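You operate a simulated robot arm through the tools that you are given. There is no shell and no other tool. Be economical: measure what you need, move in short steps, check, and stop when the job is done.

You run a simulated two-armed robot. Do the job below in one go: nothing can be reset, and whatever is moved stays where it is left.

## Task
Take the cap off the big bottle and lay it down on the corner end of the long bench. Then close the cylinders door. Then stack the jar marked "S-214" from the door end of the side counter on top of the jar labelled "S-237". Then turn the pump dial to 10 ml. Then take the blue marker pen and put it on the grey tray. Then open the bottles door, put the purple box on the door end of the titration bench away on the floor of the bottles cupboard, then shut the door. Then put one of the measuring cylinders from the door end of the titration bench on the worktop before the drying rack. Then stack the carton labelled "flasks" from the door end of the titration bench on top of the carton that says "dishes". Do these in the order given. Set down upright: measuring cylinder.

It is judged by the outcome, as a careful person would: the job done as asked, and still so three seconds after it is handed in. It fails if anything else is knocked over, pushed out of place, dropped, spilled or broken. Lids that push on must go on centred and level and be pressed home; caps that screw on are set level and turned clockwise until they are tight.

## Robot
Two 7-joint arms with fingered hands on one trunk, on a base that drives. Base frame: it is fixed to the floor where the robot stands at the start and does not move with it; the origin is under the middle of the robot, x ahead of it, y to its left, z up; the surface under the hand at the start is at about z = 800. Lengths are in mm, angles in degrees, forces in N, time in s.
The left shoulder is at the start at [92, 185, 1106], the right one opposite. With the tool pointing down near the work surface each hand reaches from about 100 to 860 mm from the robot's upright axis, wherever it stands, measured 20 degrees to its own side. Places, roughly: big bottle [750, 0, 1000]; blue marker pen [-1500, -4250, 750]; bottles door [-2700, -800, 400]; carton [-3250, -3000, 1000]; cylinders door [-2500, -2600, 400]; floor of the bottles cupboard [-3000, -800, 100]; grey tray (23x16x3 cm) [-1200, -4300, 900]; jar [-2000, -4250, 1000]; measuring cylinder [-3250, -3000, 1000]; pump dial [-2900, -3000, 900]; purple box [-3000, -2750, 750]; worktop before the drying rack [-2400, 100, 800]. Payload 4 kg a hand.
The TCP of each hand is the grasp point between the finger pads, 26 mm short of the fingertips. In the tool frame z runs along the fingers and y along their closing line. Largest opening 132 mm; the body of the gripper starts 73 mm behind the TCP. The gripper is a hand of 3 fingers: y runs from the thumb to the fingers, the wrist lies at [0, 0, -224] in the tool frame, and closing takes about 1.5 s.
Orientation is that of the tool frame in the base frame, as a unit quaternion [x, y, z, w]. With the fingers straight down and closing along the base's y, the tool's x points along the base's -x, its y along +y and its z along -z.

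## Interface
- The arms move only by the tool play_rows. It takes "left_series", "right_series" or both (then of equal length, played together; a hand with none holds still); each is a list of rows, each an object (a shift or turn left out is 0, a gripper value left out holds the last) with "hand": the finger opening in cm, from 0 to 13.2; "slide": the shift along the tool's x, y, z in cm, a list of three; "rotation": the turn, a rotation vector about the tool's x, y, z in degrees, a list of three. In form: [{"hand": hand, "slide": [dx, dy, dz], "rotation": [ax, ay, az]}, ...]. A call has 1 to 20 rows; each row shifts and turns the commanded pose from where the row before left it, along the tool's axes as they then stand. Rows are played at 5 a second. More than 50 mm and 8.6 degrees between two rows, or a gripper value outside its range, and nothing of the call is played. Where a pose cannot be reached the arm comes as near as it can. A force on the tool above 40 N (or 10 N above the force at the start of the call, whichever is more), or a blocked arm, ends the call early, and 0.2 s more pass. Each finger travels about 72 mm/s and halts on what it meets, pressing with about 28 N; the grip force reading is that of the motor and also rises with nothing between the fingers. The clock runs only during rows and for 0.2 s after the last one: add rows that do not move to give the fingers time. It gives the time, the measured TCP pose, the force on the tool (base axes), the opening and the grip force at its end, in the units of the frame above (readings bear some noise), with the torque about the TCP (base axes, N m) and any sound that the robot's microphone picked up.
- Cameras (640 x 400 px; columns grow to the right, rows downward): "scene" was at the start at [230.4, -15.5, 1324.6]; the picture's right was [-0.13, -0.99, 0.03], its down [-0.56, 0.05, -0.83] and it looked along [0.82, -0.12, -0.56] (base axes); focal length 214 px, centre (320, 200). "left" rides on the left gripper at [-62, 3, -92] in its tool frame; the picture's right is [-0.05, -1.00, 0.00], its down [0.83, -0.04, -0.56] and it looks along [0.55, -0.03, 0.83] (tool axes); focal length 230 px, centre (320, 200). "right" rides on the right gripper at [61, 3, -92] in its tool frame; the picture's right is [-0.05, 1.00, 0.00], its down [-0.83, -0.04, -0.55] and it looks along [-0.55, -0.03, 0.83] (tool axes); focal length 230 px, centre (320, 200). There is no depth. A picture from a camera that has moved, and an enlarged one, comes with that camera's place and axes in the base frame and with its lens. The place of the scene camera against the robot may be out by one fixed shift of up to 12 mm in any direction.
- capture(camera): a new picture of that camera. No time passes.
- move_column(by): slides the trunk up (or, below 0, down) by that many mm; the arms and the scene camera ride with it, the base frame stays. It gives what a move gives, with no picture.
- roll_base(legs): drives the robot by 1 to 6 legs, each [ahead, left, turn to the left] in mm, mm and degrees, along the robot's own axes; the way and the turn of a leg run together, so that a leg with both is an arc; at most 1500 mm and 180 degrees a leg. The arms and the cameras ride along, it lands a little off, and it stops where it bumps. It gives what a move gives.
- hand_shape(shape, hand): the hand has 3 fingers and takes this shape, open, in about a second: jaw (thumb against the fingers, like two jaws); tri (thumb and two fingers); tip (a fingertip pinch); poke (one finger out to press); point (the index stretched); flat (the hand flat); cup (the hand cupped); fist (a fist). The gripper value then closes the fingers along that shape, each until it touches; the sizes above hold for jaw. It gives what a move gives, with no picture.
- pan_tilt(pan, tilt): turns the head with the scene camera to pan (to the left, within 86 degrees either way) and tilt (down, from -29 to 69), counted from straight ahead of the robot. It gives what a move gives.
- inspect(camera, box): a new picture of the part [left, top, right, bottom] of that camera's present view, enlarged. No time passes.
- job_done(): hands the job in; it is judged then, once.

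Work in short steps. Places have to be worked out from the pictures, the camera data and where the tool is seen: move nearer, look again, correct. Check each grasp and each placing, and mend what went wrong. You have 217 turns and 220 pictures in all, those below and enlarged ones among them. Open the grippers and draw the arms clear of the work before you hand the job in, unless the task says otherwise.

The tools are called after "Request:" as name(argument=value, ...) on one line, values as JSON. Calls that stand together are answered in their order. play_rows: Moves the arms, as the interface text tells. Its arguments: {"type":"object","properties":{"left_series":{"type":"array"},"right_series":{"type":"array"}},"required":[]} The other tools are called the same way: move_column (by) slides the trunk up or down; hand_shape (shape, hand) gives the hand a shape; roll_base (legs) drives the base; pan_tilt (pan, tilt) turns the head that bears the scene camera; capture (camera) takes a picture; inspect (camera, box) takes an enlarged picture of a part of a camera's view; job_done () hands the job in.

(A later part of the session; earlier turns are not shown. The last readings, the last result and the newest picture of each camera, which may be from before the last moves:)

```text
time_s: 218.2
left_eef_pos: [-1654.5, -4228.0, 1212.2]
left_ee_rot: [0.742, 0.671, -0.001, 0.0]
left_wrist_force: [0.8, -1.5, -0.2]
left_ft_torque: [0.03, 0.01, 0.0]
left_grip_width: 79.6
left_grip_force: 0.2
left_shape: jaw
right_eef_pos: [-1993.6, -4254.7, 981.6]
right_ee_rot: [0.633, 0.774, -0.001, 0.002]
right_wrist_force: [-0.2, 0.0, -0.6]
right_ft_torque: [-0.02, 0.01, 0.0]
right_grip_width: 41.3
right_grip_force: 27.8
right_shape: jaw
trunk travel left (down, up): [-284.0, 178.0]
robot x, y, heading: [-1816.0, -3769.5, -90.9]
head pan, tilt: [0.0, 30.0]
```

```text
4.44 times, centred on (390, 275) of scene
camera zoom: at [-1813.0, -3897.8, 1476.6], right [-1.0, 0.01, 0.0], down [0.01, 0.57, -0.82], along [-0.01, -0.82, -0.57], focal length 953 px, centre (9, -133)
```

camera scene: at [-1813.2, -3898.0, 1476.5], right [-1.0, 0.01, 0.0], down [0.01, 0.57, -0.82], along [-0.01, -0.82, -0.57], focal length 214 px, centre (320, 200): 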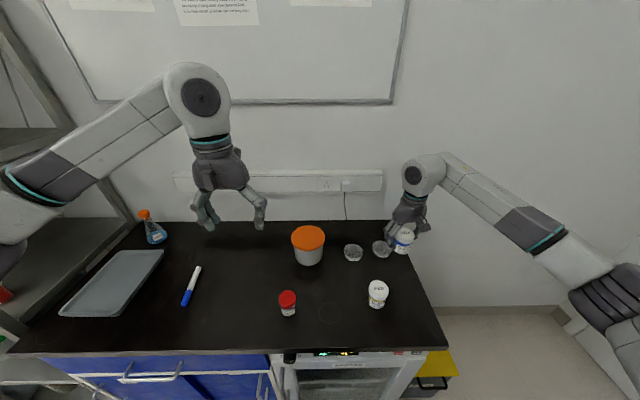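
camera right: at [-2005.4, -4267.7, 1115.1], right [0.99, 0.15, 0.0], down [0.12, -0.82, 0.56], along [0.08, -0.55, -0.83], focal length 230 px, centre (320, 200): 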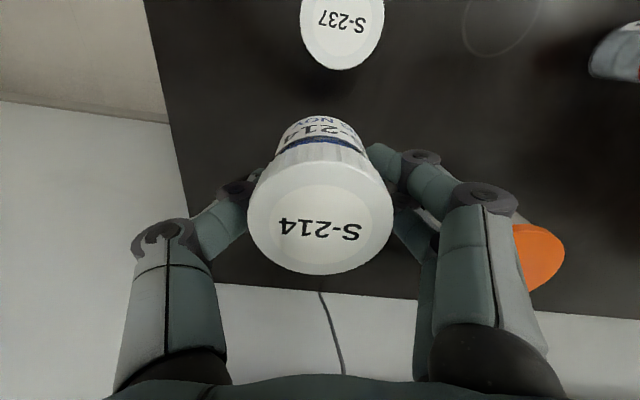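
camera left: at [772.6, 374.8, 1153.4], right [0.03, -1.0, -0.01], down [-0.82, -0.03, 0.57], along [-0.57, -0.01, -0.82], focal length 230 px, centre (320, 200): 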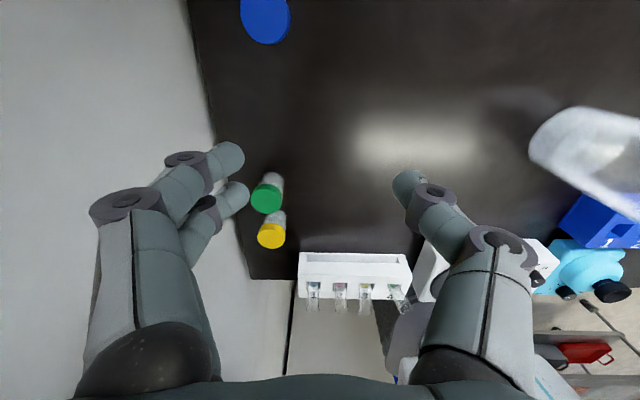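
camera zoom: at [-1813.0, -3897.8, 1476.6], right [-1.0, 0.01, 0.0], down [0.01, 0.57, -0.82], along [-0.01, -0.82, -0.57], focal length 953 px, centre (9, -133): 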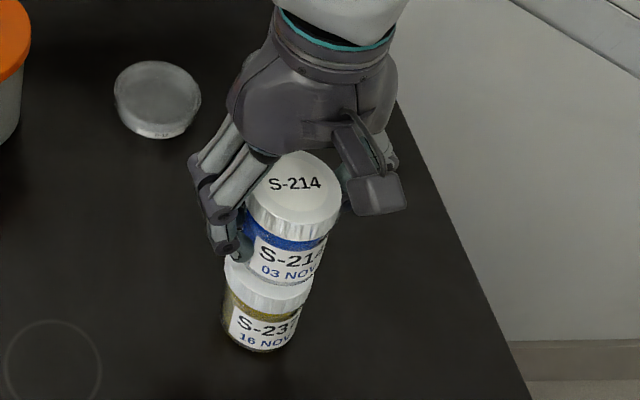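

Well aligned from this view. I lower in small steps to contact.

Request:
play_rows(right_series=[{"slide": [0, 0, 0.5]}, {}, {"slide": [0, 0, 0.4]}, {}, {"slide": [0, 0, 0.3]}, {}, {"slide": [0, 0, 0.3]}, {}])

```text
time_s: 220.0
left_eef_pos: [-1653.8, -4227.0, 1212.9]
left_ee_rot: [0.742, 0.671, -0.002, 0.0]
left_wrist_force: [-0.7, 0.5, -0.9]
left_ft_torque: [-0.01, 0.02, 0.02]
left_grip_width: 79.9
left_grip_force: 0.0
left_shape: jaw
right_eef_pos: [-1994.4, -4255.1, 969.2]
right_ee_rot: [0.634, 0.774, -0.002, 0.002]
right_wrist_force: [-0.7, -0.7, 11.3]
right_ft_torque: [-0.04, 0.03, 0.02]
right_grip_width: 41.4
right_grip_force: 28.3
right_shape: jaw
trunk travel left (down, up): [-284.0, 178.0]
robot x, y, heading: [-1815.4, -3766.2, -91.0]
head pan, tilt: [0.0, 30.0]
```

Contact (11 N). I ease off 2 mm, open and rise.

Request:
play_rows(right_series=[{"slide": [0, 0, -0.2]}, {}, {"hand": 6}, {"hand": 9}, {}, {}, {"slide": [0, 0, -3]}, {"slide": [0, 0, -4]}, {"slide": [0, 0, -4]}, {}])

Request:
inspect(camera="scene", box=[340, 220, 440, 320])

Request:
capture(camera="right")

```text
time_s: 222.2
left_eef_pos: [-1655.2, -4227.6, 1212.3]
left_ee_rot: [0.741, 0.671, -0.001, -0.001]
left_wrist_force: [0.1, -0.2, 0.2]
left_ft_torque: [-0.02, 0.0, 0.01]
left_grip_width: 79.5
left_grip_force: 0.0
left_shape: jaw
right_eef_pos: [-1995.4, -4255.4, 1080.7]
right_ee_rot: [0.634, 0.774, 0.0, 0.0]
right_wrist_force: [0.6, 1.3, 0.6]
right_ft_torque: [0.0, -0.01, 0.01]
right_grip_width: 89.7
right_grip_force: 0.0
right_shape: jaw
trunk travel left (down, up): [-284.0, 178.0]
robot x, y, heading: [-1820.1, -3766.4, -91.1]
head pan, tilt: [0.0, 30.0]
```

```text
4.00 times, centred on (390, 270) of scene
camera zoom: at [-1813.3, -3897.9, 1476.6], right [-1.0, 0.01, 0.0], down [0.01, 0.57, -0.82], along [-0.01, -0.82, -0.57], focal length 858 px, centre (40, -80)
```

zoom: 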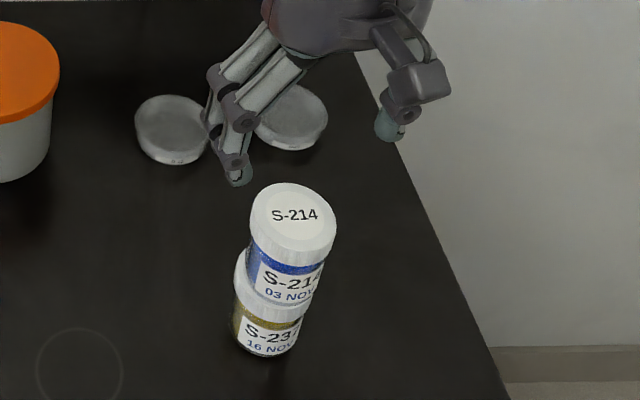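

```text
115 pictures are left
camera right: at [-2004.1, -4195.2, 1173.1], right [0.99, 0.15, 0.0], down [0.12, -0.82, 0.56], along [0.08, -0.55, -0.83], focal length 230 px, centre (320, 200)
```

right: 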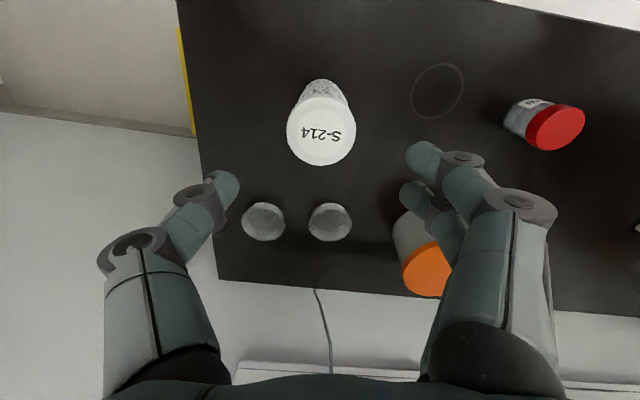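

S-214 now stands on S-237. Next the pump: I back out, turn to the titration bench and approach.

Request:
roll_base(legs=[[-560, 0, 0], [0, 0, -89], [150, 0, 0]])

Request:
capture(camera="scene")

```text
time_s: 230.1
left_eef_pos: [-2410.0, -3394.2, 1213.4]
left_ee_rot: [1.0, -0.024, -0.002, -0.001]
left_wrist_force: [-1.1, 0.9, -0.5]
left_ft_torque: [0.0, 0.01, 0.0]
left_grip_width: 79.8
left_grip_force: 0.0
left_shape: jaw
right_eef_pos: [-2455.6, -3054.8, 1081.8]
right_ee_rot: [0.992, 0.124, -0.003, 0.001]
right_wrist_force: [0.6, 0.0, 0.4]
right_ft_torque: [0.01, -0.02, -0.02]
right_grip_width: 89.5
right_grip_force: 0.0
right_shape: jaw
trunk travel left (down, up): [-284.0, 178.0]
robot x, y, heading: [-1962.4, -3206.7, -178.1]
head pan, tilt: [0.0, 30.0]
```

```text
114 pictures are left
camera scene: at [-2079.2, -3215.2, 1476.9], right [-0.04, 1.0, 0.0], down [0.57, 0.02, -0.82], along [-0.82, -0.03, -0.57], focal length 214 px, centre (320, 200)
```

scene: 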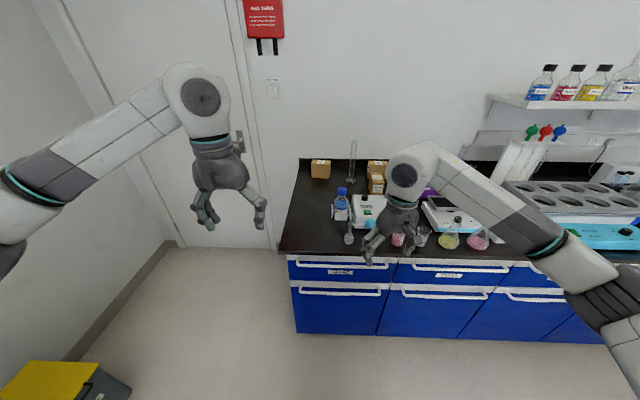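

Request:
inspect(camera="scene", box=[290, 130, 490, 255])

Request:
capture(camera="right")

```text
3.20 times, centred on (390, 192) of scene
camera zoom: at [-2079.2, -3215.2, 1476.9], right [-0.04, 1.0, 0.0], down [0.57, 0.02, -0.82], along [-0.82, -0.03, -0.57], focal length 686 px, centre (96, 224)
```

zoom: 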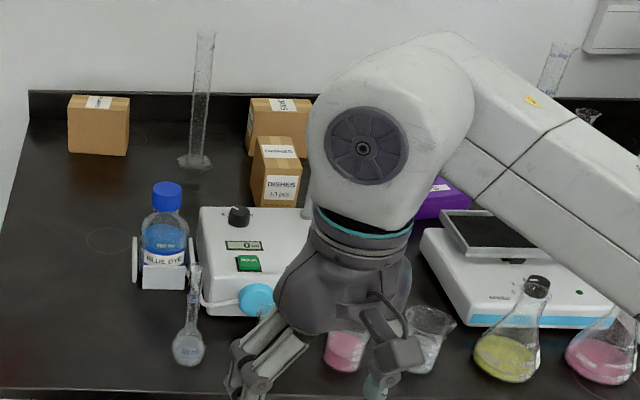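

```text
112 pictures are left
camera right: at [-2394.1, -3043.8, 1173.7], right [0.2, -0.98, 0.0], down [-0.81, -0.16, 0.56], along [-0.55, -0.11, -0.83], focal length 230 px, centre (320, 200)
```

right: 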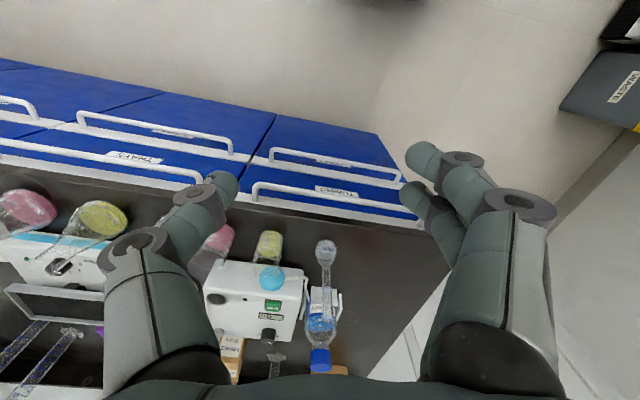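

The pump's dark knob is at about (-2920, -3036, 930) with the display showing "0 ml". I drive 320 mm nearer.

Request:
roll_base(legs=[[320, 0, 0]])

Request:
capture(camera="right")

Request:
capture(camera="scene")

```text
time_s: 232.2
left_eef_pos: [-2730.8, -3403.5, 1213.3]
left_ee_rot: [1.0, -0.026, 0.0, -0.001]
left_wrist_force: [0.5, -1.0, 0.3]
left_ft_torque: [0.0, 0.03, 0.0]
left_grip_width: 79.8
left_grip_force: 0.1
left_shape: jaw
right_eef_pos: [-2775.0, -3065.4, 1082.3]
right_ee_rot: [0.992, 0.123, -0.002, 0.001]
right_wrist_force: [0.0, -0.3, 0.0]
right_ft_torque: [-0.01, 0.03, 0.02]
right_grip_width: 89.7
right_grip_force: 0.0
right_shape: jaw
trunk travel left (down, up): [-284.0, 178.0]
robot x, y, heading: [-2279.5, -3215.7, -178.3]
head pan, tilt: [0.0, 30.0]
```

```text
111 pictures are left
camera right: at [-2713.4, -3053.7, 1173.4], right [0.19, -0.98, 0.0], down [-0.81, -0.16, 0.56], along [-0.55, -0.11, -0.83], focal length 230 px, centre (320, 200)
```

right: 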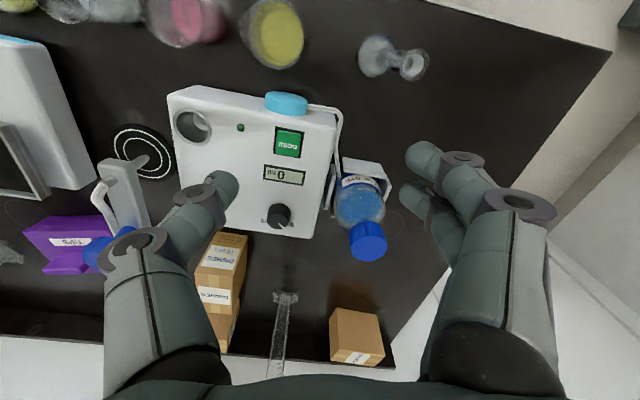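

```text
110 pictures are left
camera scene: at [-2399.2, -3225.8, 1476.8], right [-0.03, 1.0, 0.0], down [0.57, 0.02, -0.82], along [-0.82, -0.03, -0.57], focal length 214 px, centre (320, 200)
```

scene: 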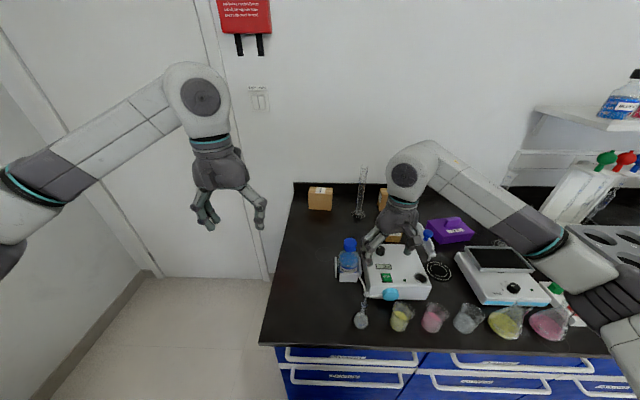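

Request:
inspect(camera="right", box=[160, 80, 400, 260])

```text
2.22 times, centred on (280, 170) of right
camera zoom: at [-2713.4, -3053.7, 1173.4], right [0.19, -0.98, 0.0], down [-0.81, -0.16, 0.56], along [-0.55, -0.11, -0.83], focal length 511 px, centre (409, 267)
```

zoom: 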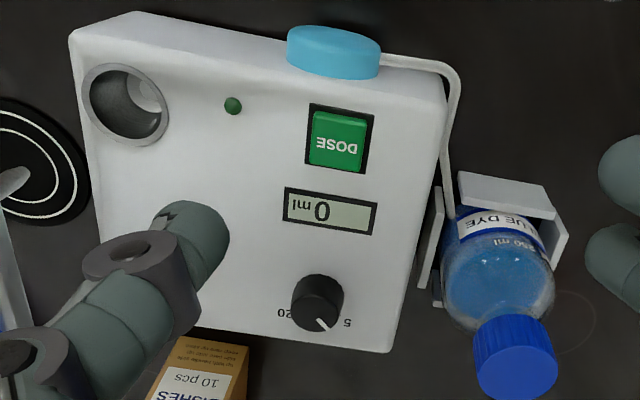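

The dial has "5" and "20" printed, with a pointer. I hover nearer for a top view of the scale.

Request:
play_rows(right_series=[{"hand": 5.5, "slide": [-2.85, -1.44, 0.8]}, {"slide": [-2.85, -1.44, 0.8]}, {"slide": [-2.85, -1.44, 0.8]}, {"slide": [-2.85, -1.44, 0.8]}, {}])

Request:
capture(camera="right")

Request:
inspect(camera="right", box=[240, 80, 400, 200])

```text
time_s: 233.4
left_eef_pos: [-2730.4, -3403.2, 1213.5]
left_ee_rot: [1.0, -0.026, -0.001, 0.0]
left_wrist_force: [0.0, 0.1, 0.3]
left_ft_torque: [0.01, 0.01, -0.04]
left_grip_width: 79.5
left_grip_force: 0.0
left_shape: jaw
right_eef_pos: [-2899.1, -3034.8, 1051.4]
right_ee_rot: [0.992, 0.123, -0.001, 0.0]
right_wrist_force: [-0.1, 0.6, -0.3]
right_ft_torque: [-0.02, 0.0, 0.03]
right_grip_width: 55.6
right_grip_force: 0.1
right_shape: jaw
trunk travel left (down, up): [-284.0, 178.0]
robot x, y, heading: [-2279.2, -3219.3, -178.2]
head pan, tilt: [0.0, 30.0]
```

```text
108 pictures are left
camera right: at [-2838.1, -3024.2, 1142.3], right [0.19, -0.98, 0.0], down [-0.81, -0.16, 0.56], along [-0.55, -0.11, -0.83], focal length 230 px, centre (320, 200)
```

right: 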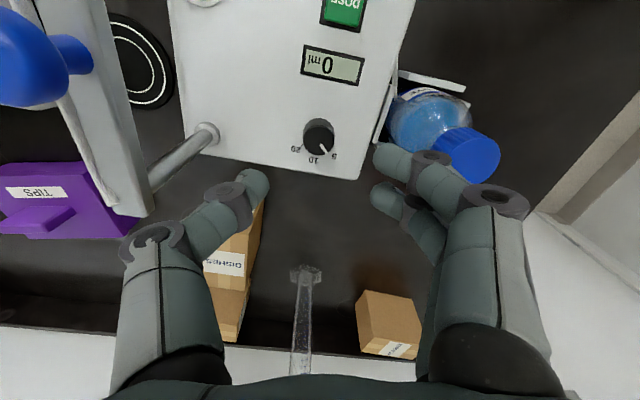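

```text
3.33 times, centred on (320, 140) of right
camera zoom: at [-2838.1, -3024.2, 1142.3], right [0.19, -0.98, 0.0], down [-0.81, -0.16, 0.56], along [-0.55, -0.11, -0.83], focal length 767 px, centre (320, 400)
```

zoom: 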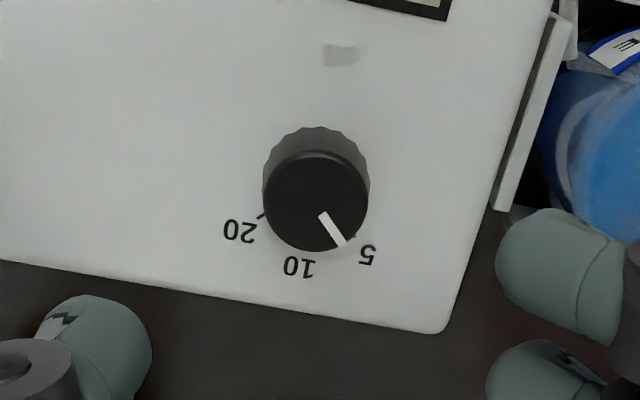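

The pointer is at 5 and "10" is about 40° clockwise. Before gripping I check the blue-topped stand near the hand.

Request:
inspect(camera="scene", box=[330, 160, 490, 310])

```text
2.67 times, centred on (410, 235) of scene
camera zoom: at [-2399.7, -3225.7, 1476.6], right [-0.03, 1.0, 0.0], down [0.57, 0.02, -0.82], along [-0.82, -0.03, -0.57], focal length 572 px, centre (80, 107)
```

zoom: 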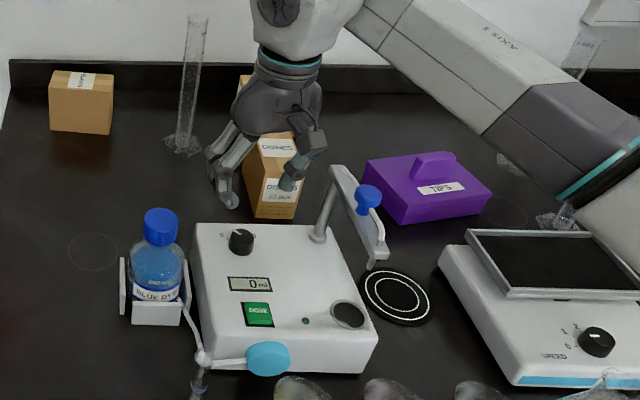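

The stand is the pump's own outlet arm, at y ≥ -2945. I use a symmetric turn: pre-rotate 20° anticlockwise, come down on the knob, close.

Request:
play_rows(right_series=[{"slide": [-1.13, 0, 0]}, {"rotation": [0, 0, -7]}, {"rotation": [0, 0, -7]}, {"rotation": [0, 0, -6]}, {"slide": [0, 0, 3]}, {"slide": [0, 0, 3]}, {"slide": [0, 0, 2.5]}, {}])

Request:
capture(camera="right")

```text
time_s: 235.2
left_eef_pos: [-2731.2, -3405.0, 1212.3]
left_ee_rot: [1.0, -0.026, -0.002, -0.001]
left_wrist_force: [0.2, -0.4, -1.0]
left_ft_torque: [0.0, 0.0, -0.01]
left_grip_width: 79.9
left_grip_force: 0.0
left_shape: jaw
right_eef_pos: [-2911.9, -3039.2, 965.2]
right_ee_rot: [0.956, 0.294, -0.002, 0.0]
right_wrist_force: [1.1, -0.7, -0.2]
right_ft_torque: [-0.01, 0.01, -0.03]
right_grip_width: 55.4
right_grip_force: 0.1
right_shape: jaw
trunk travel left (down, up): [-284.0, 178.0]
robot x, y, heading: [-2280.7, -3214.8, -178.2]
head pan, tilt: [0.0, 30.0]
```

```text
105 pictures are left
camera right: at [-2858.4, -3008.5, 1056.6], right [0.52, -0.86, 0.0], down [-0.71, -0.43, 0.56], along [-0.48, -0.29, -0.83], focal length 230 px, centre (320, 200)
```

right: 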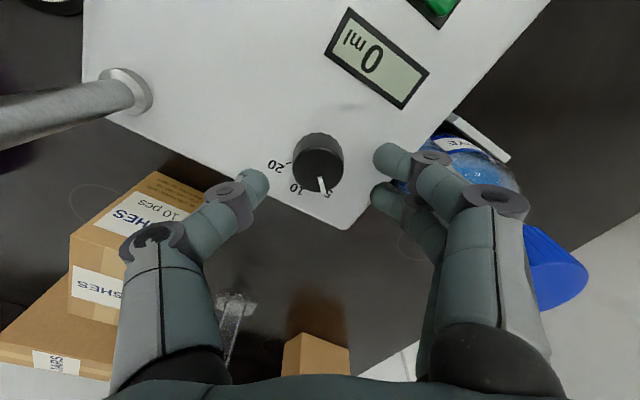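

Knob is centred within 3 mm; I correct, descend to z 944 and close.

Request:
play_rows(right_series=[{"slide": [0.3, 0.15, 1]}, {"slide": [0, 0, 1.1]}, {}, {"hand": 1}, {}, {}, {}, {}])

Request:
inspect(camera="right", box=[200, 80, 440, 260])

```text
time_s: 237.0
left_eef_pos: [-2729.7, -3403.5, 1212.9]
left_ee_rot: [1.0, -0.026, -0.002, -0.001]
left_wrist_force: [-0.3, -0.3, -0.1]
left_ft_torque: [0.0, 0.04, -0.02]
left_grip_width: 79.8
left_grip_force: 0.1
left_shape: jaw
right_eef_pos: [-2909.5, -3040.1, 951.1]
right_ee_rot: [0.956, 0.293, -0.006, 0.0]
right_wrist_force: [-11.6, 9.1, 35.7]
right_ft_torque: [0.87, 0.46, 0.05]
right_grip_width: 30.1
right_grip_force: 28.2
right_shape: jaw
trunk travel left (down, up): [-284.0, 178.0]
robot x, y, heading: [-2280.1, -3220.6, -178.0]
head pan, tilt: [0.0, 30.0]
```

```text
2.22 times, centred on (320, 170) of right
camera zoom: at [-2855.0, -3008.4, 1040.6], right [0.52, -0.86, 0.0], down [-0.71, -0.43, 0.56], along [-0.49, -0.29, -0.83], focal length 511 px, centre (320, 267)
```

zoom: 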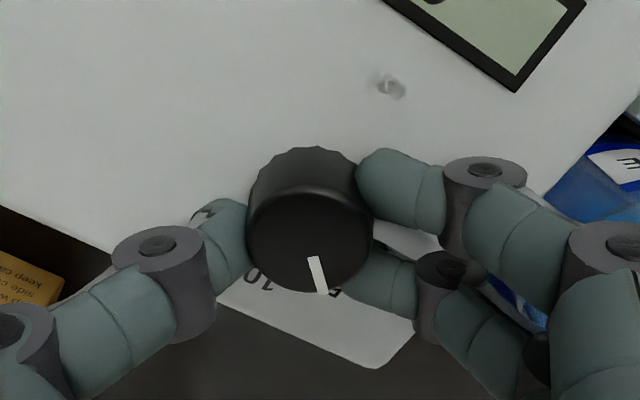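

The fingertips press on the pump top (36 N). I open, rise 8 mm and regrip.

Request:
play_rows(right_series=[{"hand": 5}, {}, {"slide": [0, 0, -1.3]}, {}, {"hand": 1}, {}, {}, {}, {}])

Request:
inspect(camera="right", box=[200, 80, 440, 260])

```text
time_s: 239.0
left_eef_pos: [-2731.7, -3403.5, 1211.6]
left_ee_rot: [1.0, -0.027, -0.001, -0.001]
left_wrist_force: [0.2, 0.4, 0.0]
left_ft_torque: [-0.01, 0.0, 0.0]
left_grip_width: 79.4
left_grip_force: 0.1
left_shape: jaw
right_eef_pos: [-2909.2, -3037.7, 955.3]
right_ee_rot: [0.956, 0.294, -0.001, -0.001]
right_wrist_force: [1.4, 3.6, -7.1]
right_ft_torque: [0.04, -0.07, -0.06]
right_grip_width: 17.6
right_grip_force: 28.0
right_shape: jaw
trunk travel left (down, up): [-284.0, 178.0]
robot x, y, heading: [-2278.4, -3215.7, -178.2]
head pan, tilt: [0.0, 30.0]
```

```text
2.22 times, centred on (320, 170) of right
camera zoom: at [-2855.6, -3007.4, 1047.9], right [0.52, -0.86, 0.0], down [-0.71, -0.43, 0.56], along [-0.48, -0.29, -0.83], focal length 511 px, centre (320, 267)
```

zoom: 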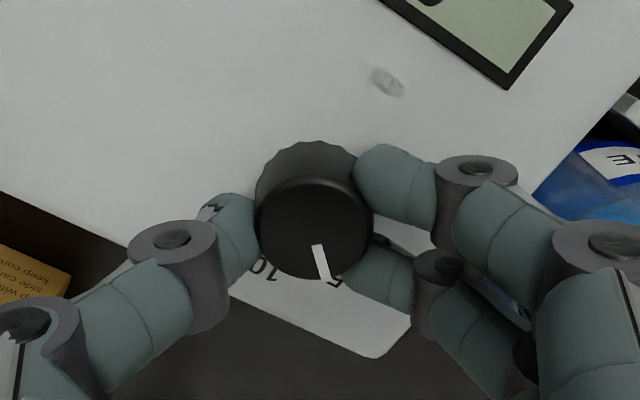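

Good grip now. I turn 40° clockwise.

Request:
play_rows(right_series=[{"rotation": [0, 0, 5.7]}, {"rotation": [0, 0, 5.7]}, {"rotation": [0, 0, 5.7]}, {"rotation": [0, 0, 5.7]}, {"rotation": [0, 0, 5.7]}, {"rotation": [0, 0, 5.7]}, {"rotation": [0, 0, 5.7]}, {}])

Request:
inspect(camera="right", box=[200, 80, 440, 260])

```text
time_s: 240.8
left_eef_pos: [-2732.1, -3402.3, 1213.6]
left_ee_rot: [1.0, -0.026, -0.001, 0.0]
left_wrist_force: [-0.6, -0.4, 0.3]
left_ft_torque: [0.02, -0.02, 0.03]
left_grip_width: 79.7
left_grip_force: 0.0
left_shape: jaw
right_eef_pos: [-2910.1, -3037.3, 955.6]
right_ee_rot: [0.999, -0.051, -0.001, 0.0]
right_wrist_force: [-6.1, 10.9, -5.4]
right_ft_torque: [0.22, 0.1, -0.01]
right_grip_width: 17.5
right_grip_force: 28.0
right_shape: jaw
trunk travel left (down, up): [-284.0, 178.0]
robot x, y, heading: [-2281.7, -3217.3, -177.9]
head pan, tilt: [0.0, 30.0]
```

```text
2.22 times, centred on (320, 170) of right
camera zoom: at [-2848.3, -3047.9, 1047.8], right [-0.15, -0.99, 0.0], down [-0.82, 0.13, 0.56], along [-0.55, 0.08, -0.83], focal length 511 px, centre (320, 267)
```

zoom: 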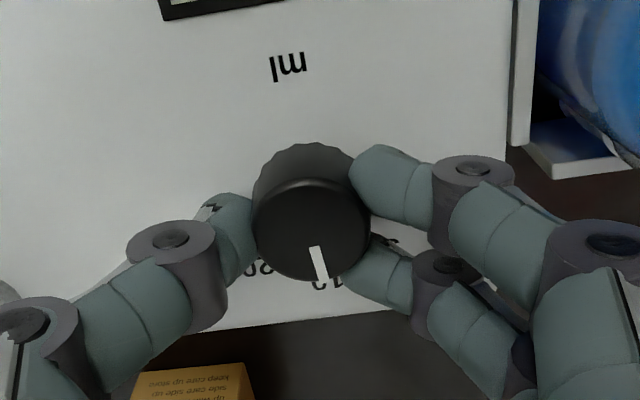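

The pointer now appears at 10. I release, rise and check.

Request:
play_rows(right_series=[{"hand": 5.5}, {}, {}, {"slide": [0, 0, -4]}, {"slide": [0, 0, -4]}, {}])

Request:
inspect(camera="right", box=[240, 80, 400, 200])

```text
time_s: 242.2
left_eef_pos: [-2731.5, -3403.6, 1212.3]
left_ee_rot: [1.0, -0.026, -0.001, -0.001]
left_wrist_force: [-0.2, 0.0, 0.4]
left_ft_torque: [0.01, -0.03, -0.02]
left_grip_width: 79.6
left_grip_force: 0.0
left_shape: jaw
right_eef_pos: [-2906.9, -3038.5, 1037.8]
right_ee_rot: [0.999, -0.049, -0.001, 0.0]
right_wrist_force: [0.3, 0.3, -0.3]
right_ft_torque: [-0.01, 0.01, 0.0]
right_grip_width: 54.3
right_grip_force: 0.0
right_shape: jaw
trunk travel left (down, up): [-284.0, 178.0]
robot x, y, heading: [-2278.8, -3218.9, -177.9]
head pan, tilt: [0.0, 30.0]
```

```text
3.33 times, centred on (320, 140) of right
camera zoom: at [-2845.6, -3048.7, 1129.5], right [-0.15, -0.99, 0.0], down [-0.82, 0.13, 0.56], along [-0.55, 0.08, -0.83], focal length 767 px, centre (320, 400)
```

zoom: 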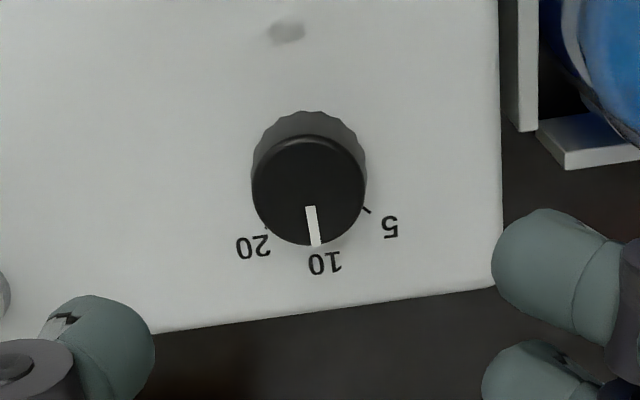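

Pointer is on 10. Now the marker: I raise the right hand, back out, and drive to the side counter's left part.

Request:
play_rows(right_series=[{"slide": [0, 0, -4]}, {"slide": [0, 0, -4]}, {}])

Request:
roll_base(legs=[[-320, 0, 0], [0, 0, 87], [540, 360, 0]])

Request:
capture(camera="scene")

Request:
capture(camera="left")

```text
time_s: 243.0
left_eef_pos: [-2731.2, -3403.1, 1213.4]
left_ee_rot: [1.0, -0.026, -0.001, -0.001]
left_wrist_force: [0.0, 0.5, 0.4]
left_ft_torque: [-0.03, 0.01, 0.0]
left_grip_width: 79.3
left_grip_force: 0.1
left_shape: jaw
right_eef_pos: [-2908.1, -3038.3, 1116.5]
right_ee_rot: [0.999, -0.049, -0.001, 0.0]
right_wrist_force: [-0.7, -0.2, 0.9]
right_ft_torque: [-0.02, 0.0, 0.03]
right_grip_width: 54.5
right_grip_force: 0.1
right_shape: jaw
trunk travel left (down, up): [-284.0, 178.0]
robot x, y, heading: [-2280.8, -3217.4, -177.8]
head pan, tilt: [0.0, 30.0]
```

```text
time_s: 252.1
left_eef_pos: [-1462.2, -4228.3, 1213.8]
left_ee_rot: [0.75, 0.661, -0.001, 0.0]
left_wrist_force: [0.0, 0.4, 0.7]
left_ft_torque: [0.01, 0.03, 0.0]
left_grip_width: 79.9
left_grip_force: 0.1
left_shape: jaw
right_eef_pos: [-1839.3, -4376.9, 1118.3]
right_ee_rot: [0.765, 0.644, -0.001, 0.002]
right_wrist_force: [0.5, -0.3, -0.4]
right_ft_torque: [0.01, -0.02, 0.02]
right_grip_width: 54.5
right_grip_force: 0.0
right_shape: jaw
trunk travel left (down, up): [-284.0, 178.0]
robot x, y, heading: [-1615.2, -3763.4, -92.3]
head pan, tilt: [0.0, 30.0]
```

```text
100 pictures are left
camera scene: at [-1613.1, -3894.4, 1476.7], right [-1.0, 0.04, 0.0], down [0.02, 0.57, -0.82], along [-0.03, -0.82, -0.57], focal length 214 px, centre (320, 200)
```

scene: 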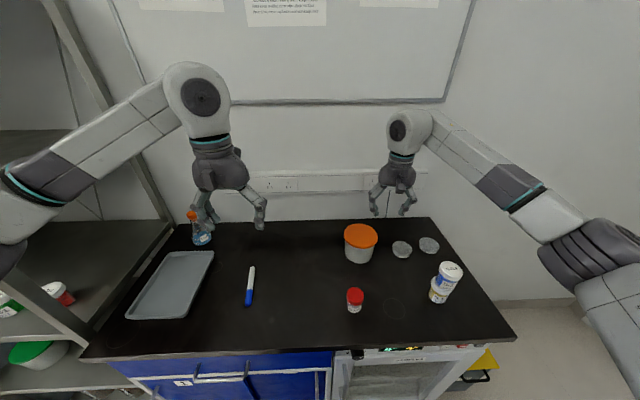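

```text
99 pictures are left
camera left: at [-1466.9, -4289.5, 1303.8], right [-1.0, 0.07, 0.0], down [0.06, 0.83, 0.55], along [0.04, 0.55, -0.83], focal length 230 px, centre (320, 200)
```

left: 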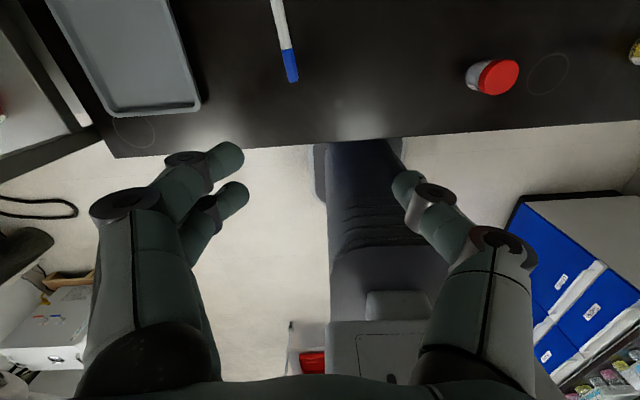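

The pen lies with its centre near (-1403, -4318), along y; the tray centre is near (-1153, -4322). I turn the left hand 15° to close across the pen and come down above it.

Request:
play_rows(left_series=[{"hand": 6, "rotation": [0, 0, -7.5]}, {"rotation": [0, 0, -7.5]}, {"slide": [-1.62, 0.77, 4.3]}, {"slide": [-1.62, 0.77, 4.3]}, {"slide": [-1.62, 0.77, 4.3]}, {"slide": [-1.62, 0.77, 4.3]}, {"slide": [-1.62, 0.77, 4.3]}, {"slide": [-1.62, 0.77, 4.3]}, {}])

Request:
capture(camera="left")

```text
time_s: 254.1
left_eef_pos: [-1403.9, -4319.5, 954.3]
left_ee_rot: [0.658, 0.753, -0.001, 0.001]
left_wrist_force: [-1.1, 0.2, -0.7]
left_ft_torque: [0.03, 0.01, 0.0]
left_grip_width: 60.6
left_grip_force: 0.0
left_shape: jaw
right_eef_pos: [-1838.8, -4376.5, 1117.7]
right_ee_rot: [0.766, 0.642, -0.001, 0.003]
right_wrist_force: [-0.4, 0.1, -0.3]
right_ft_torque: [0.02, 0.01, 0.01]
right_grip_width: 54.6
right_grip_force: 0.1
right_shape: jaw
trunk travel left (down, up): [-284.0, 178.0]
robot x, y, heading: [-1614.3, -3763.6, -92.4]
head pan, tilt: [0.0, 30.0]
```

```text
98 pictures are left
camera left: at [-1391.3, -4379.5, 1045.2], right [-0.98, -0.19, 0.0], down [-0.15, 0.82, 0.55], along [-0.1, 0.54, -0.83], focal length 230 px, centre (320, 200)
```

left: 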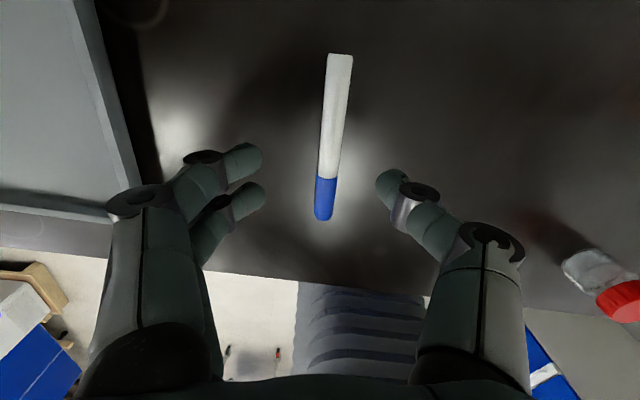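

Pen centre is at (-1413, -4311). I correct and lower to z ≈ 890.

Request:
play_rows(left_series=[{"slide": [0.86, -0.74, 2]}, {"slide": [0, 0, 2.2]}, {"slide": [0, 0, 2.0]}, {}, {"slide": [0, 0, 0.3]}, {}])

Request:
capture(camera="left")

```text
time_s: 255.5
left_eef_pos: [-1413.5, -4312.5, 889.8]
left_ee_rot: [0.658, 0.753, -0.002, 0.0]
left_wrist_force: [-0.4, 0.3, 0.2]
left_ft_torque: [0.0, -0.04, -0.02]
left_grip_width: 60.7
left_grip_force: 0.1
left_shape: jaw
right_eef_pos: [-1839.9, -4375.8, 1117.2]
right_ee_rot: [0.766, 0.643, -0.001, 0.002]
right_wrist_force: [0.2, 0.2, 0.8]
right_ft_torque: [-0.03, -0.05, 0.02]
right_grip_width: 54.3
right_grip_force: 0.0
right_shape: jaw
trunk travel left (down, up): [-284.0, 178.0]
robot x, y, heading: [-1612.7, -3766.3, -92.5]
head pan, tilt: [0.0, 30.0]
```

```text
97 pictures are left
camera left: at [-1401.2, -4372.0, 980.6], right [-0.98, -0.19, 0.0], down [-0.15, 0.82, 0.55], along [-0.1, 0.54, -0.83], focal length 230 px, centre (320, 200)
```

left: 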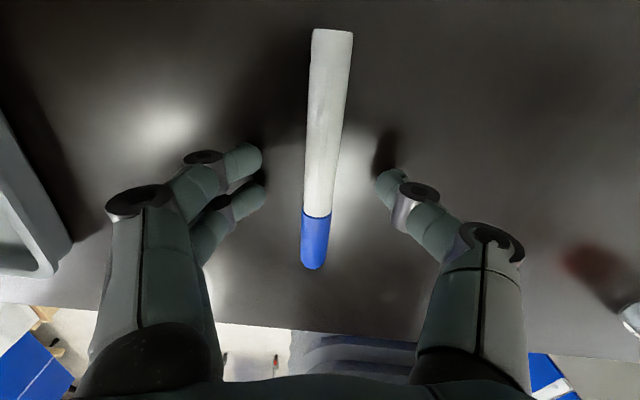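

Centred. I close.

Request:
play_rows(left_series=[{"hand": 2.5}, {}, {}, {"hand": 0}, {}, {}, {}])

Request:
capture(camera="left")

```text
time_s: 257.1
left_eef_pos: [-1413.0, -4311.5, 890.6]
left_ee_rot: [0.658, 0.753, -0.001, -0.001]
left_wrist_force: [-0.6, -0.3, 2.6]
left_ft_torque: [-0.01, -0.03, 0.01]
left_grip_width: 9.9
left_grip_force: 28.3
left_shape: jaw
right_eef_pos: [-1839.7, -4376.0, 1117.5]
right_ee_rot: [0.766, 0.643, 0.0, 0.001]
right_wrist_force: [0.1, -0.6, 1.7]
right_ft_torque: [0.02, -0.02, -0.01]
right_grip_width: 54.7
right_grip_force: 0.1
right_shape: jaw
trunk travel left (down, up): [-284.0, 178.0]
robot x, y, heading: [-1617.5, -3763.8, -92.4]
head pan, tilt: [0.0, 30.0]
```

```text
96 pictures are left
camera left: at [-1401.3, -4371.8, 981.1], right [-0.98, -0.19, 0.0], down [-0.15, 0.82, 0.55], along [-0.11, 0.54, -0.83], focal length 230 px, centre (320, 200)
```

left: 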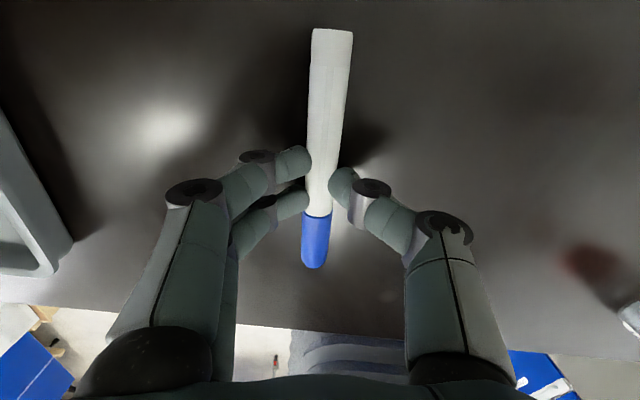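

Pen gripped. I lift it and carry it over the tray.

Request:
play_rows(left_series=[{"slide": [0, 0, -3]}, {"slide": [0, 0, -4]}, {"slide": [0, 0, -3]}, {"slide": [-0.75, 4.27, 0]}, {"slide": [-0.75, 4.27, 0]}, {"slide": [-0.75, 4.27, 0]}, {"slide": [-0.75, 4.27, 0]}, {"slide": [-0.75, 4.27, 0]}, {"slide": [-0.75, 4.27, 0]}, {}])

Request:
capture(camera="left")

Request:
capture(camera="scene")

```text
time_s: 259.3
left_eef_pos: [-1154.2, -4321.9, 988.9]
left_ee_rot: [0.659, 0.753, -0.001, 0.0]
left_wrist_force: [-0.7, 0.3, 0.0]
left_ft_torque: [-0.01, 0.0, -0.01]
left_grip_width: 9.4
left_grip_force: 28.0
left_shape: jaw
right_eef_pos: [-1840.2, -4377.5, 1117.4]
right_ee_rot: [0.766, 0.643, -0.001, 0.002]
right_wrist_force: [-0.3, 0.4, -0.2]
right_ft_torque: [-0.01, 0.0, 0.01]
right_grip_width: 54.2
right_grip_force: 0.1
right_shape: jaw
trunk travel left (down, up): [-284.0, 178.0]
robot x, y, heading: [-1613.3, -3759.6, -92.3]
head pan, tilt: [0.0, 30.0]
```

```text
95 pictures are left
camera left: at [-1141.7, -4382.5, 1080.3], right [-0.98, -0.19, 0.0], down [-0.15, 0.82, 0.55], along [-0.1, 0.54, -0.83], focal length 230 px, centre (320, 200)
```

left: 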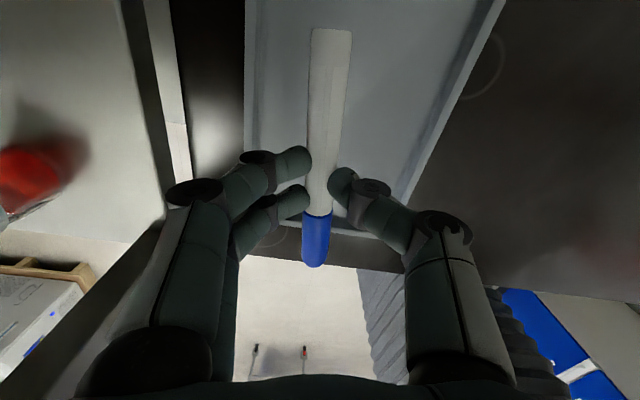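

```text
94 pictures are left
camera scene: at [-1613.5, -3895.0, 1476.6], right [-1.0, 0.04, 0.0], down [0.02, 0.57, -0.82], along [-0.03, -0.82, -0.57], focal length 214 px, centre (320, 200)
```

scene: 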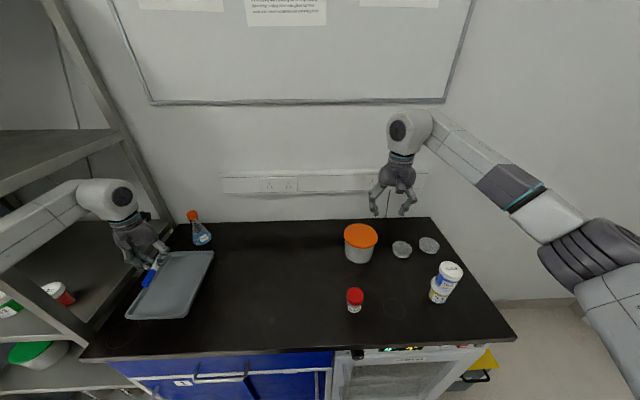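

Over the tray (x from -1251 to -1090). I shift 12 mm toward its middle and lower.

Request:
play_rows(left_series=[{"slide": [0, -1.2, 2]}, {"slide": [0, 0, 3]}, {"slide": [0, 0, 3]}, {"slide": [0, 0, 0.8]}, {}, {"slide": [0, 0, 0.4]}, {}, {"slide": [0, 0, 0.3]}, {}])

Request:
capture(camera="left")

```text
time_s: 261.3
left_eef_pos: [-1165.1, -4323.7, 899.6]
left_ee_rot: [0.658, 0.753, -0.003, 0.002]
left_wrist_force: [2.3, -2.0, 20.9]
left_ft_torque: [-0.07, -0.14, 0.04]
left_grip_width: 9.8
left_grip_force: 28.4
left_shape: jaw
right_eef_pos: [-1841.4, -4374.9, 1118.6]
right_ee_rot: [0.766, 0.643, -0.001, 0.001]
right_wrist_force: [-0.2, -0.8, 0.8]
right_ft_torque: [-0.01, 0.01, -0.02]
right_grip_width: 54.4
right_grip_force: 0.0
right_shape: jaw
trunk travel left (down, up): [-284.0, 178.0]
robot x, y, heading: [-1616.1, -3764.2, -92.4]
head pan, tilt: [0.0, 30.0]
```

```text
93 pictures are left
camera left: at [-1153.6, -4383.2, 989.9], right [-0.98, -0.19, 0.0], down [-0.15, 0.82, 0.55], along [-0.11, 0.54, -0.84], focal length 230 px, centre (320, 200)
```

left: 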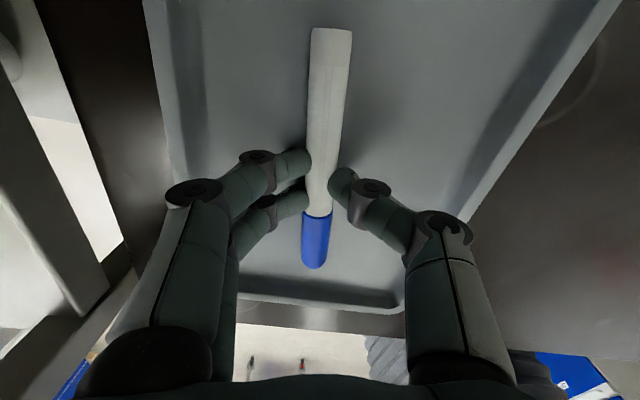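

It rests in the tray. I ease up 3 mm, open a little, and rise.

Request:
play_rows(left_series=[{"slide": [0, 0, -0.3]}, {"hand": 3}, {}, {"slide": [0, 0, -3]}, {"slide": [0, 0, -4.5]}, {"slide": [0, 0, -4.5]}, {"slide": [0, 0, -4.5]}, {"slide": [0, 0, -4.5]}, {}])

Request:
capture(camera="left")

```text
time_s: 263.3
left_eef_pos: [-1165.4, -4322.0, 1108.7]
left_ee_rot: [0.658, 0.753, 0.0, 0.0]
left_wrist_force: [0.3, 0.5, 0.0]
left_ft_torque: [-0.01, -0.01, -0.01]
left_grip_width: 29.8
left_grip_force: 0.0
left_shape: jaw
right_eef_pos: [-1838.2, -4377.8, 1117.1]
right_ee_rot: [0.766, 0.642, -0.001, 0.002]
right_wrist_force: [-0.3, 0.5, -0.3]
right_ft_torque: [0.0, 0.05, 0.0]
right_grip_width: 54.4
right_grip_force: 0.2
right_shape: jaw
trunk travel left (down, up): [-284.0, 178.0]
robot x, y, heading: [-1614.0, -3764.0, -92.5]
head pan, tilt: [0.0, 30.0]
```

```text
92 pictures are left
camera left: at [-1154.0, -4381.9, 1198.7], right [-0.98, -0.19, 0.0], down [-0.15, 0.82, 0.55], along [-0.11, 0.54, -0.83], focal length 230 px, centre (320, 200)
```

left: 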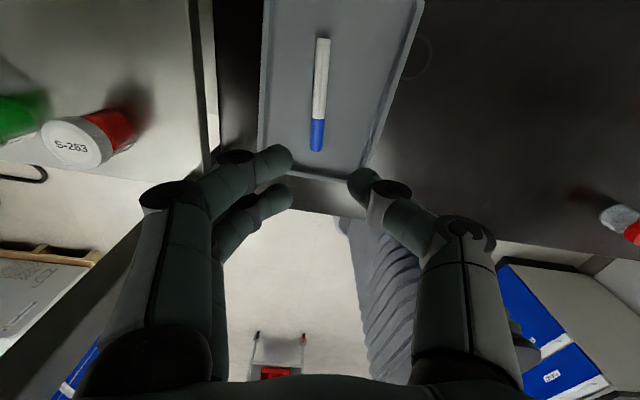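

Pen is in the tray. Next, the bottles cupboard. I fold the arms in and drive toward it, viewing the door.

Request:
play_rows(left_series=[{"slide": [2, -4, 0]}, {"slide": [2, -4, 0]}, {"slide": [2, -4, 0]}, {"slide": [2, -4, 0]}, {"slide": [2, -4, 0]}, {}], right_series=[{"slide": [3, 0, 0]}, {"slide": [3, 0, 0]}, {"slide": [3, 0, 0]}, {"slide": [3, 0, 0]}, {"slide": [3, 0, 0]}, {}])

Request:
roll_base(legs=[[-900, -350, 0], [0, 0, -87], [0, 1, 0]])

```text
time_s: 264.7
left_eef_pos: [-1376.4, -4251.0, 1107.2]
left_ee_rot: [0.659, 0.753, -0.002, -0.001]
left_wrist_force: [0.4, 0.2, -0.1]
left_ft_torque: [0.02, 0.0, 0.0]
left_grip_width: 29.7
left_grip_force: 0.1
left_shape: jaw
right_eef_pos: [-1812.8, -4229.1, 1118.6]
right_ee_rot: [0.766, 0.643, -0.001, 0.001]
right_wrist_force: [-0.5, 0.5, 0.4]
right_ft_torque: [-0.02, 0.01, -0.02]
right_grip_width: 54.4
right_grip_force: 0.1
right_shape: jaw
trunk travel left (down, up): [-284.0, 178.0]
robot x, y, heading: [-1612.8, -3764.2, -92.4]
head pan, tilt: [0.0, 30.0]
```

```text
time_s: 273.8
left_eef_pos: [-2406.9, -3108.2, 1108.7]
left_ee_rot: [0.996, 0.084, -0.001, 0.0]
left_wrist_force: [-0.5, -0.2, 0.3]
left_ft_torque: [0.0, 0.0, 0.02]
left_grip_width: 29.9
left_grip_force: 0.1
left_shape: jaw
right_eef_pos: [-2402.8, -2671.5, 1118.7]
right_ee_rot: [0.998, -0.071, -0.003, 0.001]
right_wrist_force: [1.2, -0.8, 0.1]
right_ft_torque: [-0.01, 0.01, 0.0]
right_grip_width: 54.8
right_grip_force: 0.1
right_shape: jaw
trunk travel left (down, up): [-284.0, 178.0]
robot x, y, heading: [-1934.2, -2855.4, 179.8]
head pan, tilt: [0.0, 30.0]
```

Request:
roll_base(legs=[[150, -1200, 0], [0, -600, 0]])

Request:
capture(camera="scene")

```text
time_s: 282.9
left_eef_pos: [-2522.6, -1302.4, 1107.7]
left_ee_rot: [0.997, 0.071, -0.001, -0.002]
left_wrist_force: [0.0, -0.9, 1.0]
left_ft_torque: [-0.02, -0.01, -0.01]
left_grip_width: 29.9
left_grip_force: 0.0
left_shape: jaw
right_eef_pos: [-2505.1, -865.3, 1117.8]
right_ee_rot: [0.996, -0.084, -0.001, 0.001]
right_wrist_force: [0.3, -0.3, 0.3]
right_ft_torque: [0.01, -0.01, -0.01]
right_grip_width: 54.7
right_grip_force: 0.1
right_shape: jaw
trunk travel left (down, up): [-284.0, 178.0]
robot x, y, heading: [-2037.4, -1060.2, 178.1]
head pan, tilt: [0.0, 30.0]
```

```text
91 pictures are left
camera scene: at [-2158.8, -1060.1, 1476.6], right [0.03, 1.0, 0.0], down [0.57, -0.02, -0.82], along [-0.82, 0.03, -0.57], focal length 214 px, centre (320, 200)
```

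scene: 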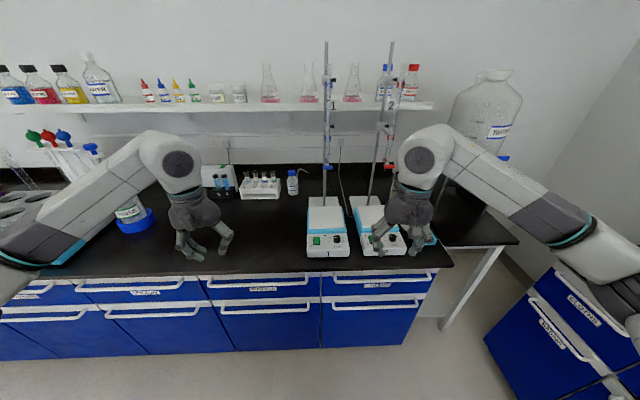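

Request:
inspect(camera="scene", box=[180, 260, 460, 360])

Request:
inspect(camera="scene", box=[460, 220, 640, 400])

```text
2.29 times, centred on (320, 310) of scene
camera zoom: at [-2158.8, -1060.1, 1476.6], right [0.03, 1.0, 0.0], down [0.57, -0.02, -0.82], along [-0.82, 0.03, -0.57], focal length 490 px, centre (320, -51)
```

zoom: 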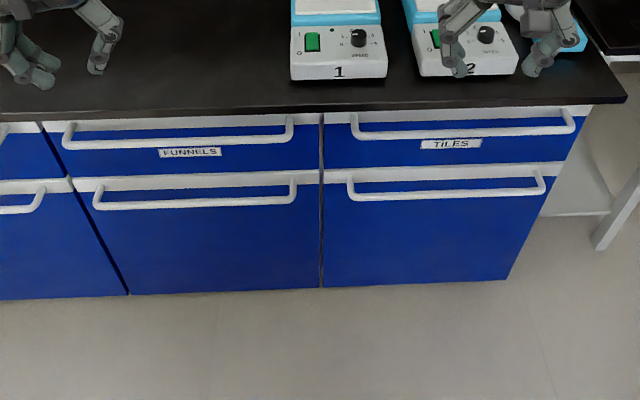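

```text
2.22 times, centred on (550, 310) of scene
camera zoom: at [-2158.8, -1060.1, 1476.6], right [0.03, 1.0, 0.0], down [0.57, -0.02, -0.82], along [-0.82, 0.03, -0.57], focal length 477 px, centre (-191, -44)
```

zoom: 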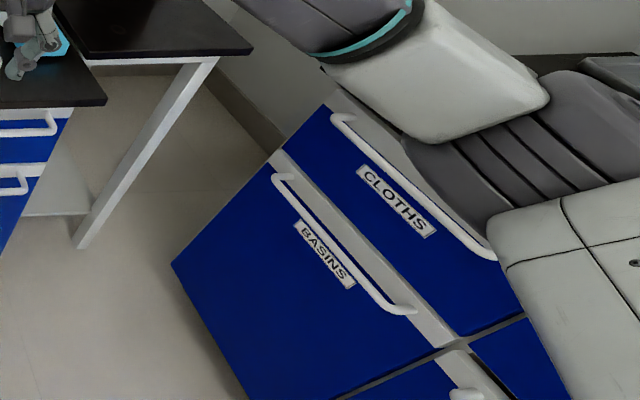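

The door under "TILES" (y -1036…-580) should be the bottles door. I'll check its label from lower down: reposition, lower the trunk and look.

Request:
roll_base(legs=[[-60, -300, 2]])

Request:
move_column(by=-220)

Request:
pan_tilt(pan=0, tilt=15)

Request:
capture(camera="scene")

```text
time_s: 284.9
left_eef_pos: [-2447.0, -1022.7, 1107.9]
left_ee_rot: [0.996, 0.089, -0.001, -0.002]
left_wrist_force: [-0.5, -0.1, -0.7]
left_ft_torque: [0.01, -0.03, 0.01]
left_grip_width: 29.9
left_grip_force: 0.2
left_shape: jaw
right_eef_pos: [-2446.9, -585.8, 1118.4]
right_ee_rot: [0.998, -0.066, -0.001, 0.001]
right_wrist_force: [-0.5, -0.1, -0.5]
right_ft_torque: [0.01, 0.01, -0.02]
right_grip_width: 54.4
right_grip_force: 0.1
right_shape: jaw
trunk travel left (down, up): [-284.0, 178.0]
robot x, y, heading: [-1973.6, -763.7, -179.8]
head pan, tilt: [0.0, 30.0]
```

```text
time_s: 287.3
left_eef_pos: [-2446.8, -1023.5, 889.2]
left_ee_rot: [0.996, 0.091, -0.002, 0.0]
left_wrist_force: [-0.2, -0.4, 1.0]
left_ft_torque: [0.02, 0.04, 0.0]
left_grip_width: 29.7
left_grip_force: 0.0
left_shape: jaw
right_eef_pos: [-2445.2, -586.2, 897.9]
right_ee_rot: [0.998, -0.066, -0.002, 0.001]
right_wrist_force: [0.5, 1.2, 0.1]
right_ft_torque: [0.01, 0.0, -0.07]
right_grip_width: 54.6
right_grip_force: 0.0
right_shape: jaw
trunk travel left (down, up): [-64.0, 398.0]
robot x, y, heading: [-1974.5, -766.2, -179.9]
head pan, tilt: [0.0, 30.0]
```

```text
time_s: 288.0
left_eef_pos: [-2447.1, -1023.4, 888.0]
left_ee_rot: [0.996, 0.09, 0.0, -0.001]
left_wrist_force: [-0.7, 0.0, -0.4]
left_ft_torque: [0.0, 0.03, -0.01]
left_grip_width: 29.9
left_grip_force: 0.1
left_shape: jaw
right_eef_pos: [-2446.0, -587.5, 897.6]
right_ee_rot: [0.998, -0.065, -0.001, 0.0]
right_wrist_force: [-0.2, 0.2, -0.4]
right_ft_torque: [0.0, 0.0, 0.01]
right_grip_width: 54.8
right_grip_force: 0.0
right_shape: jaw
trunk travel left (down, up): [-64.0, 398.0]
robot x, y, heading: [-1971.3, -763.8, -179.6]
head pan, tilt: [0.0, 15.0]
```

```text
88 pictures are left
camera scene: at [-2273.3, -768.6, 1199.7], right [0.0, 1.0, 0.0], down [0.62, 0.0, -0.79], along [-0.79, 0.0, -0.62], focal length 214 px, centre (320, 200)
```

scene: 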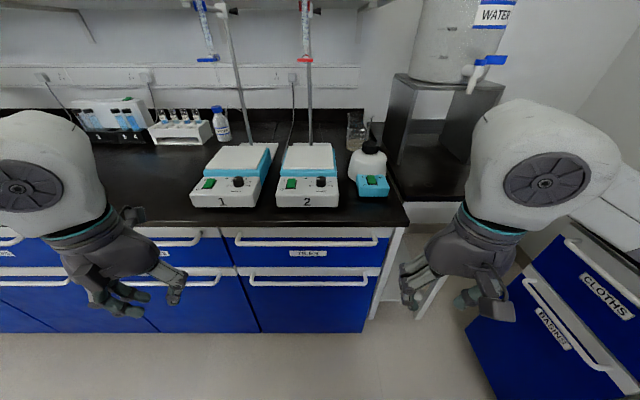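

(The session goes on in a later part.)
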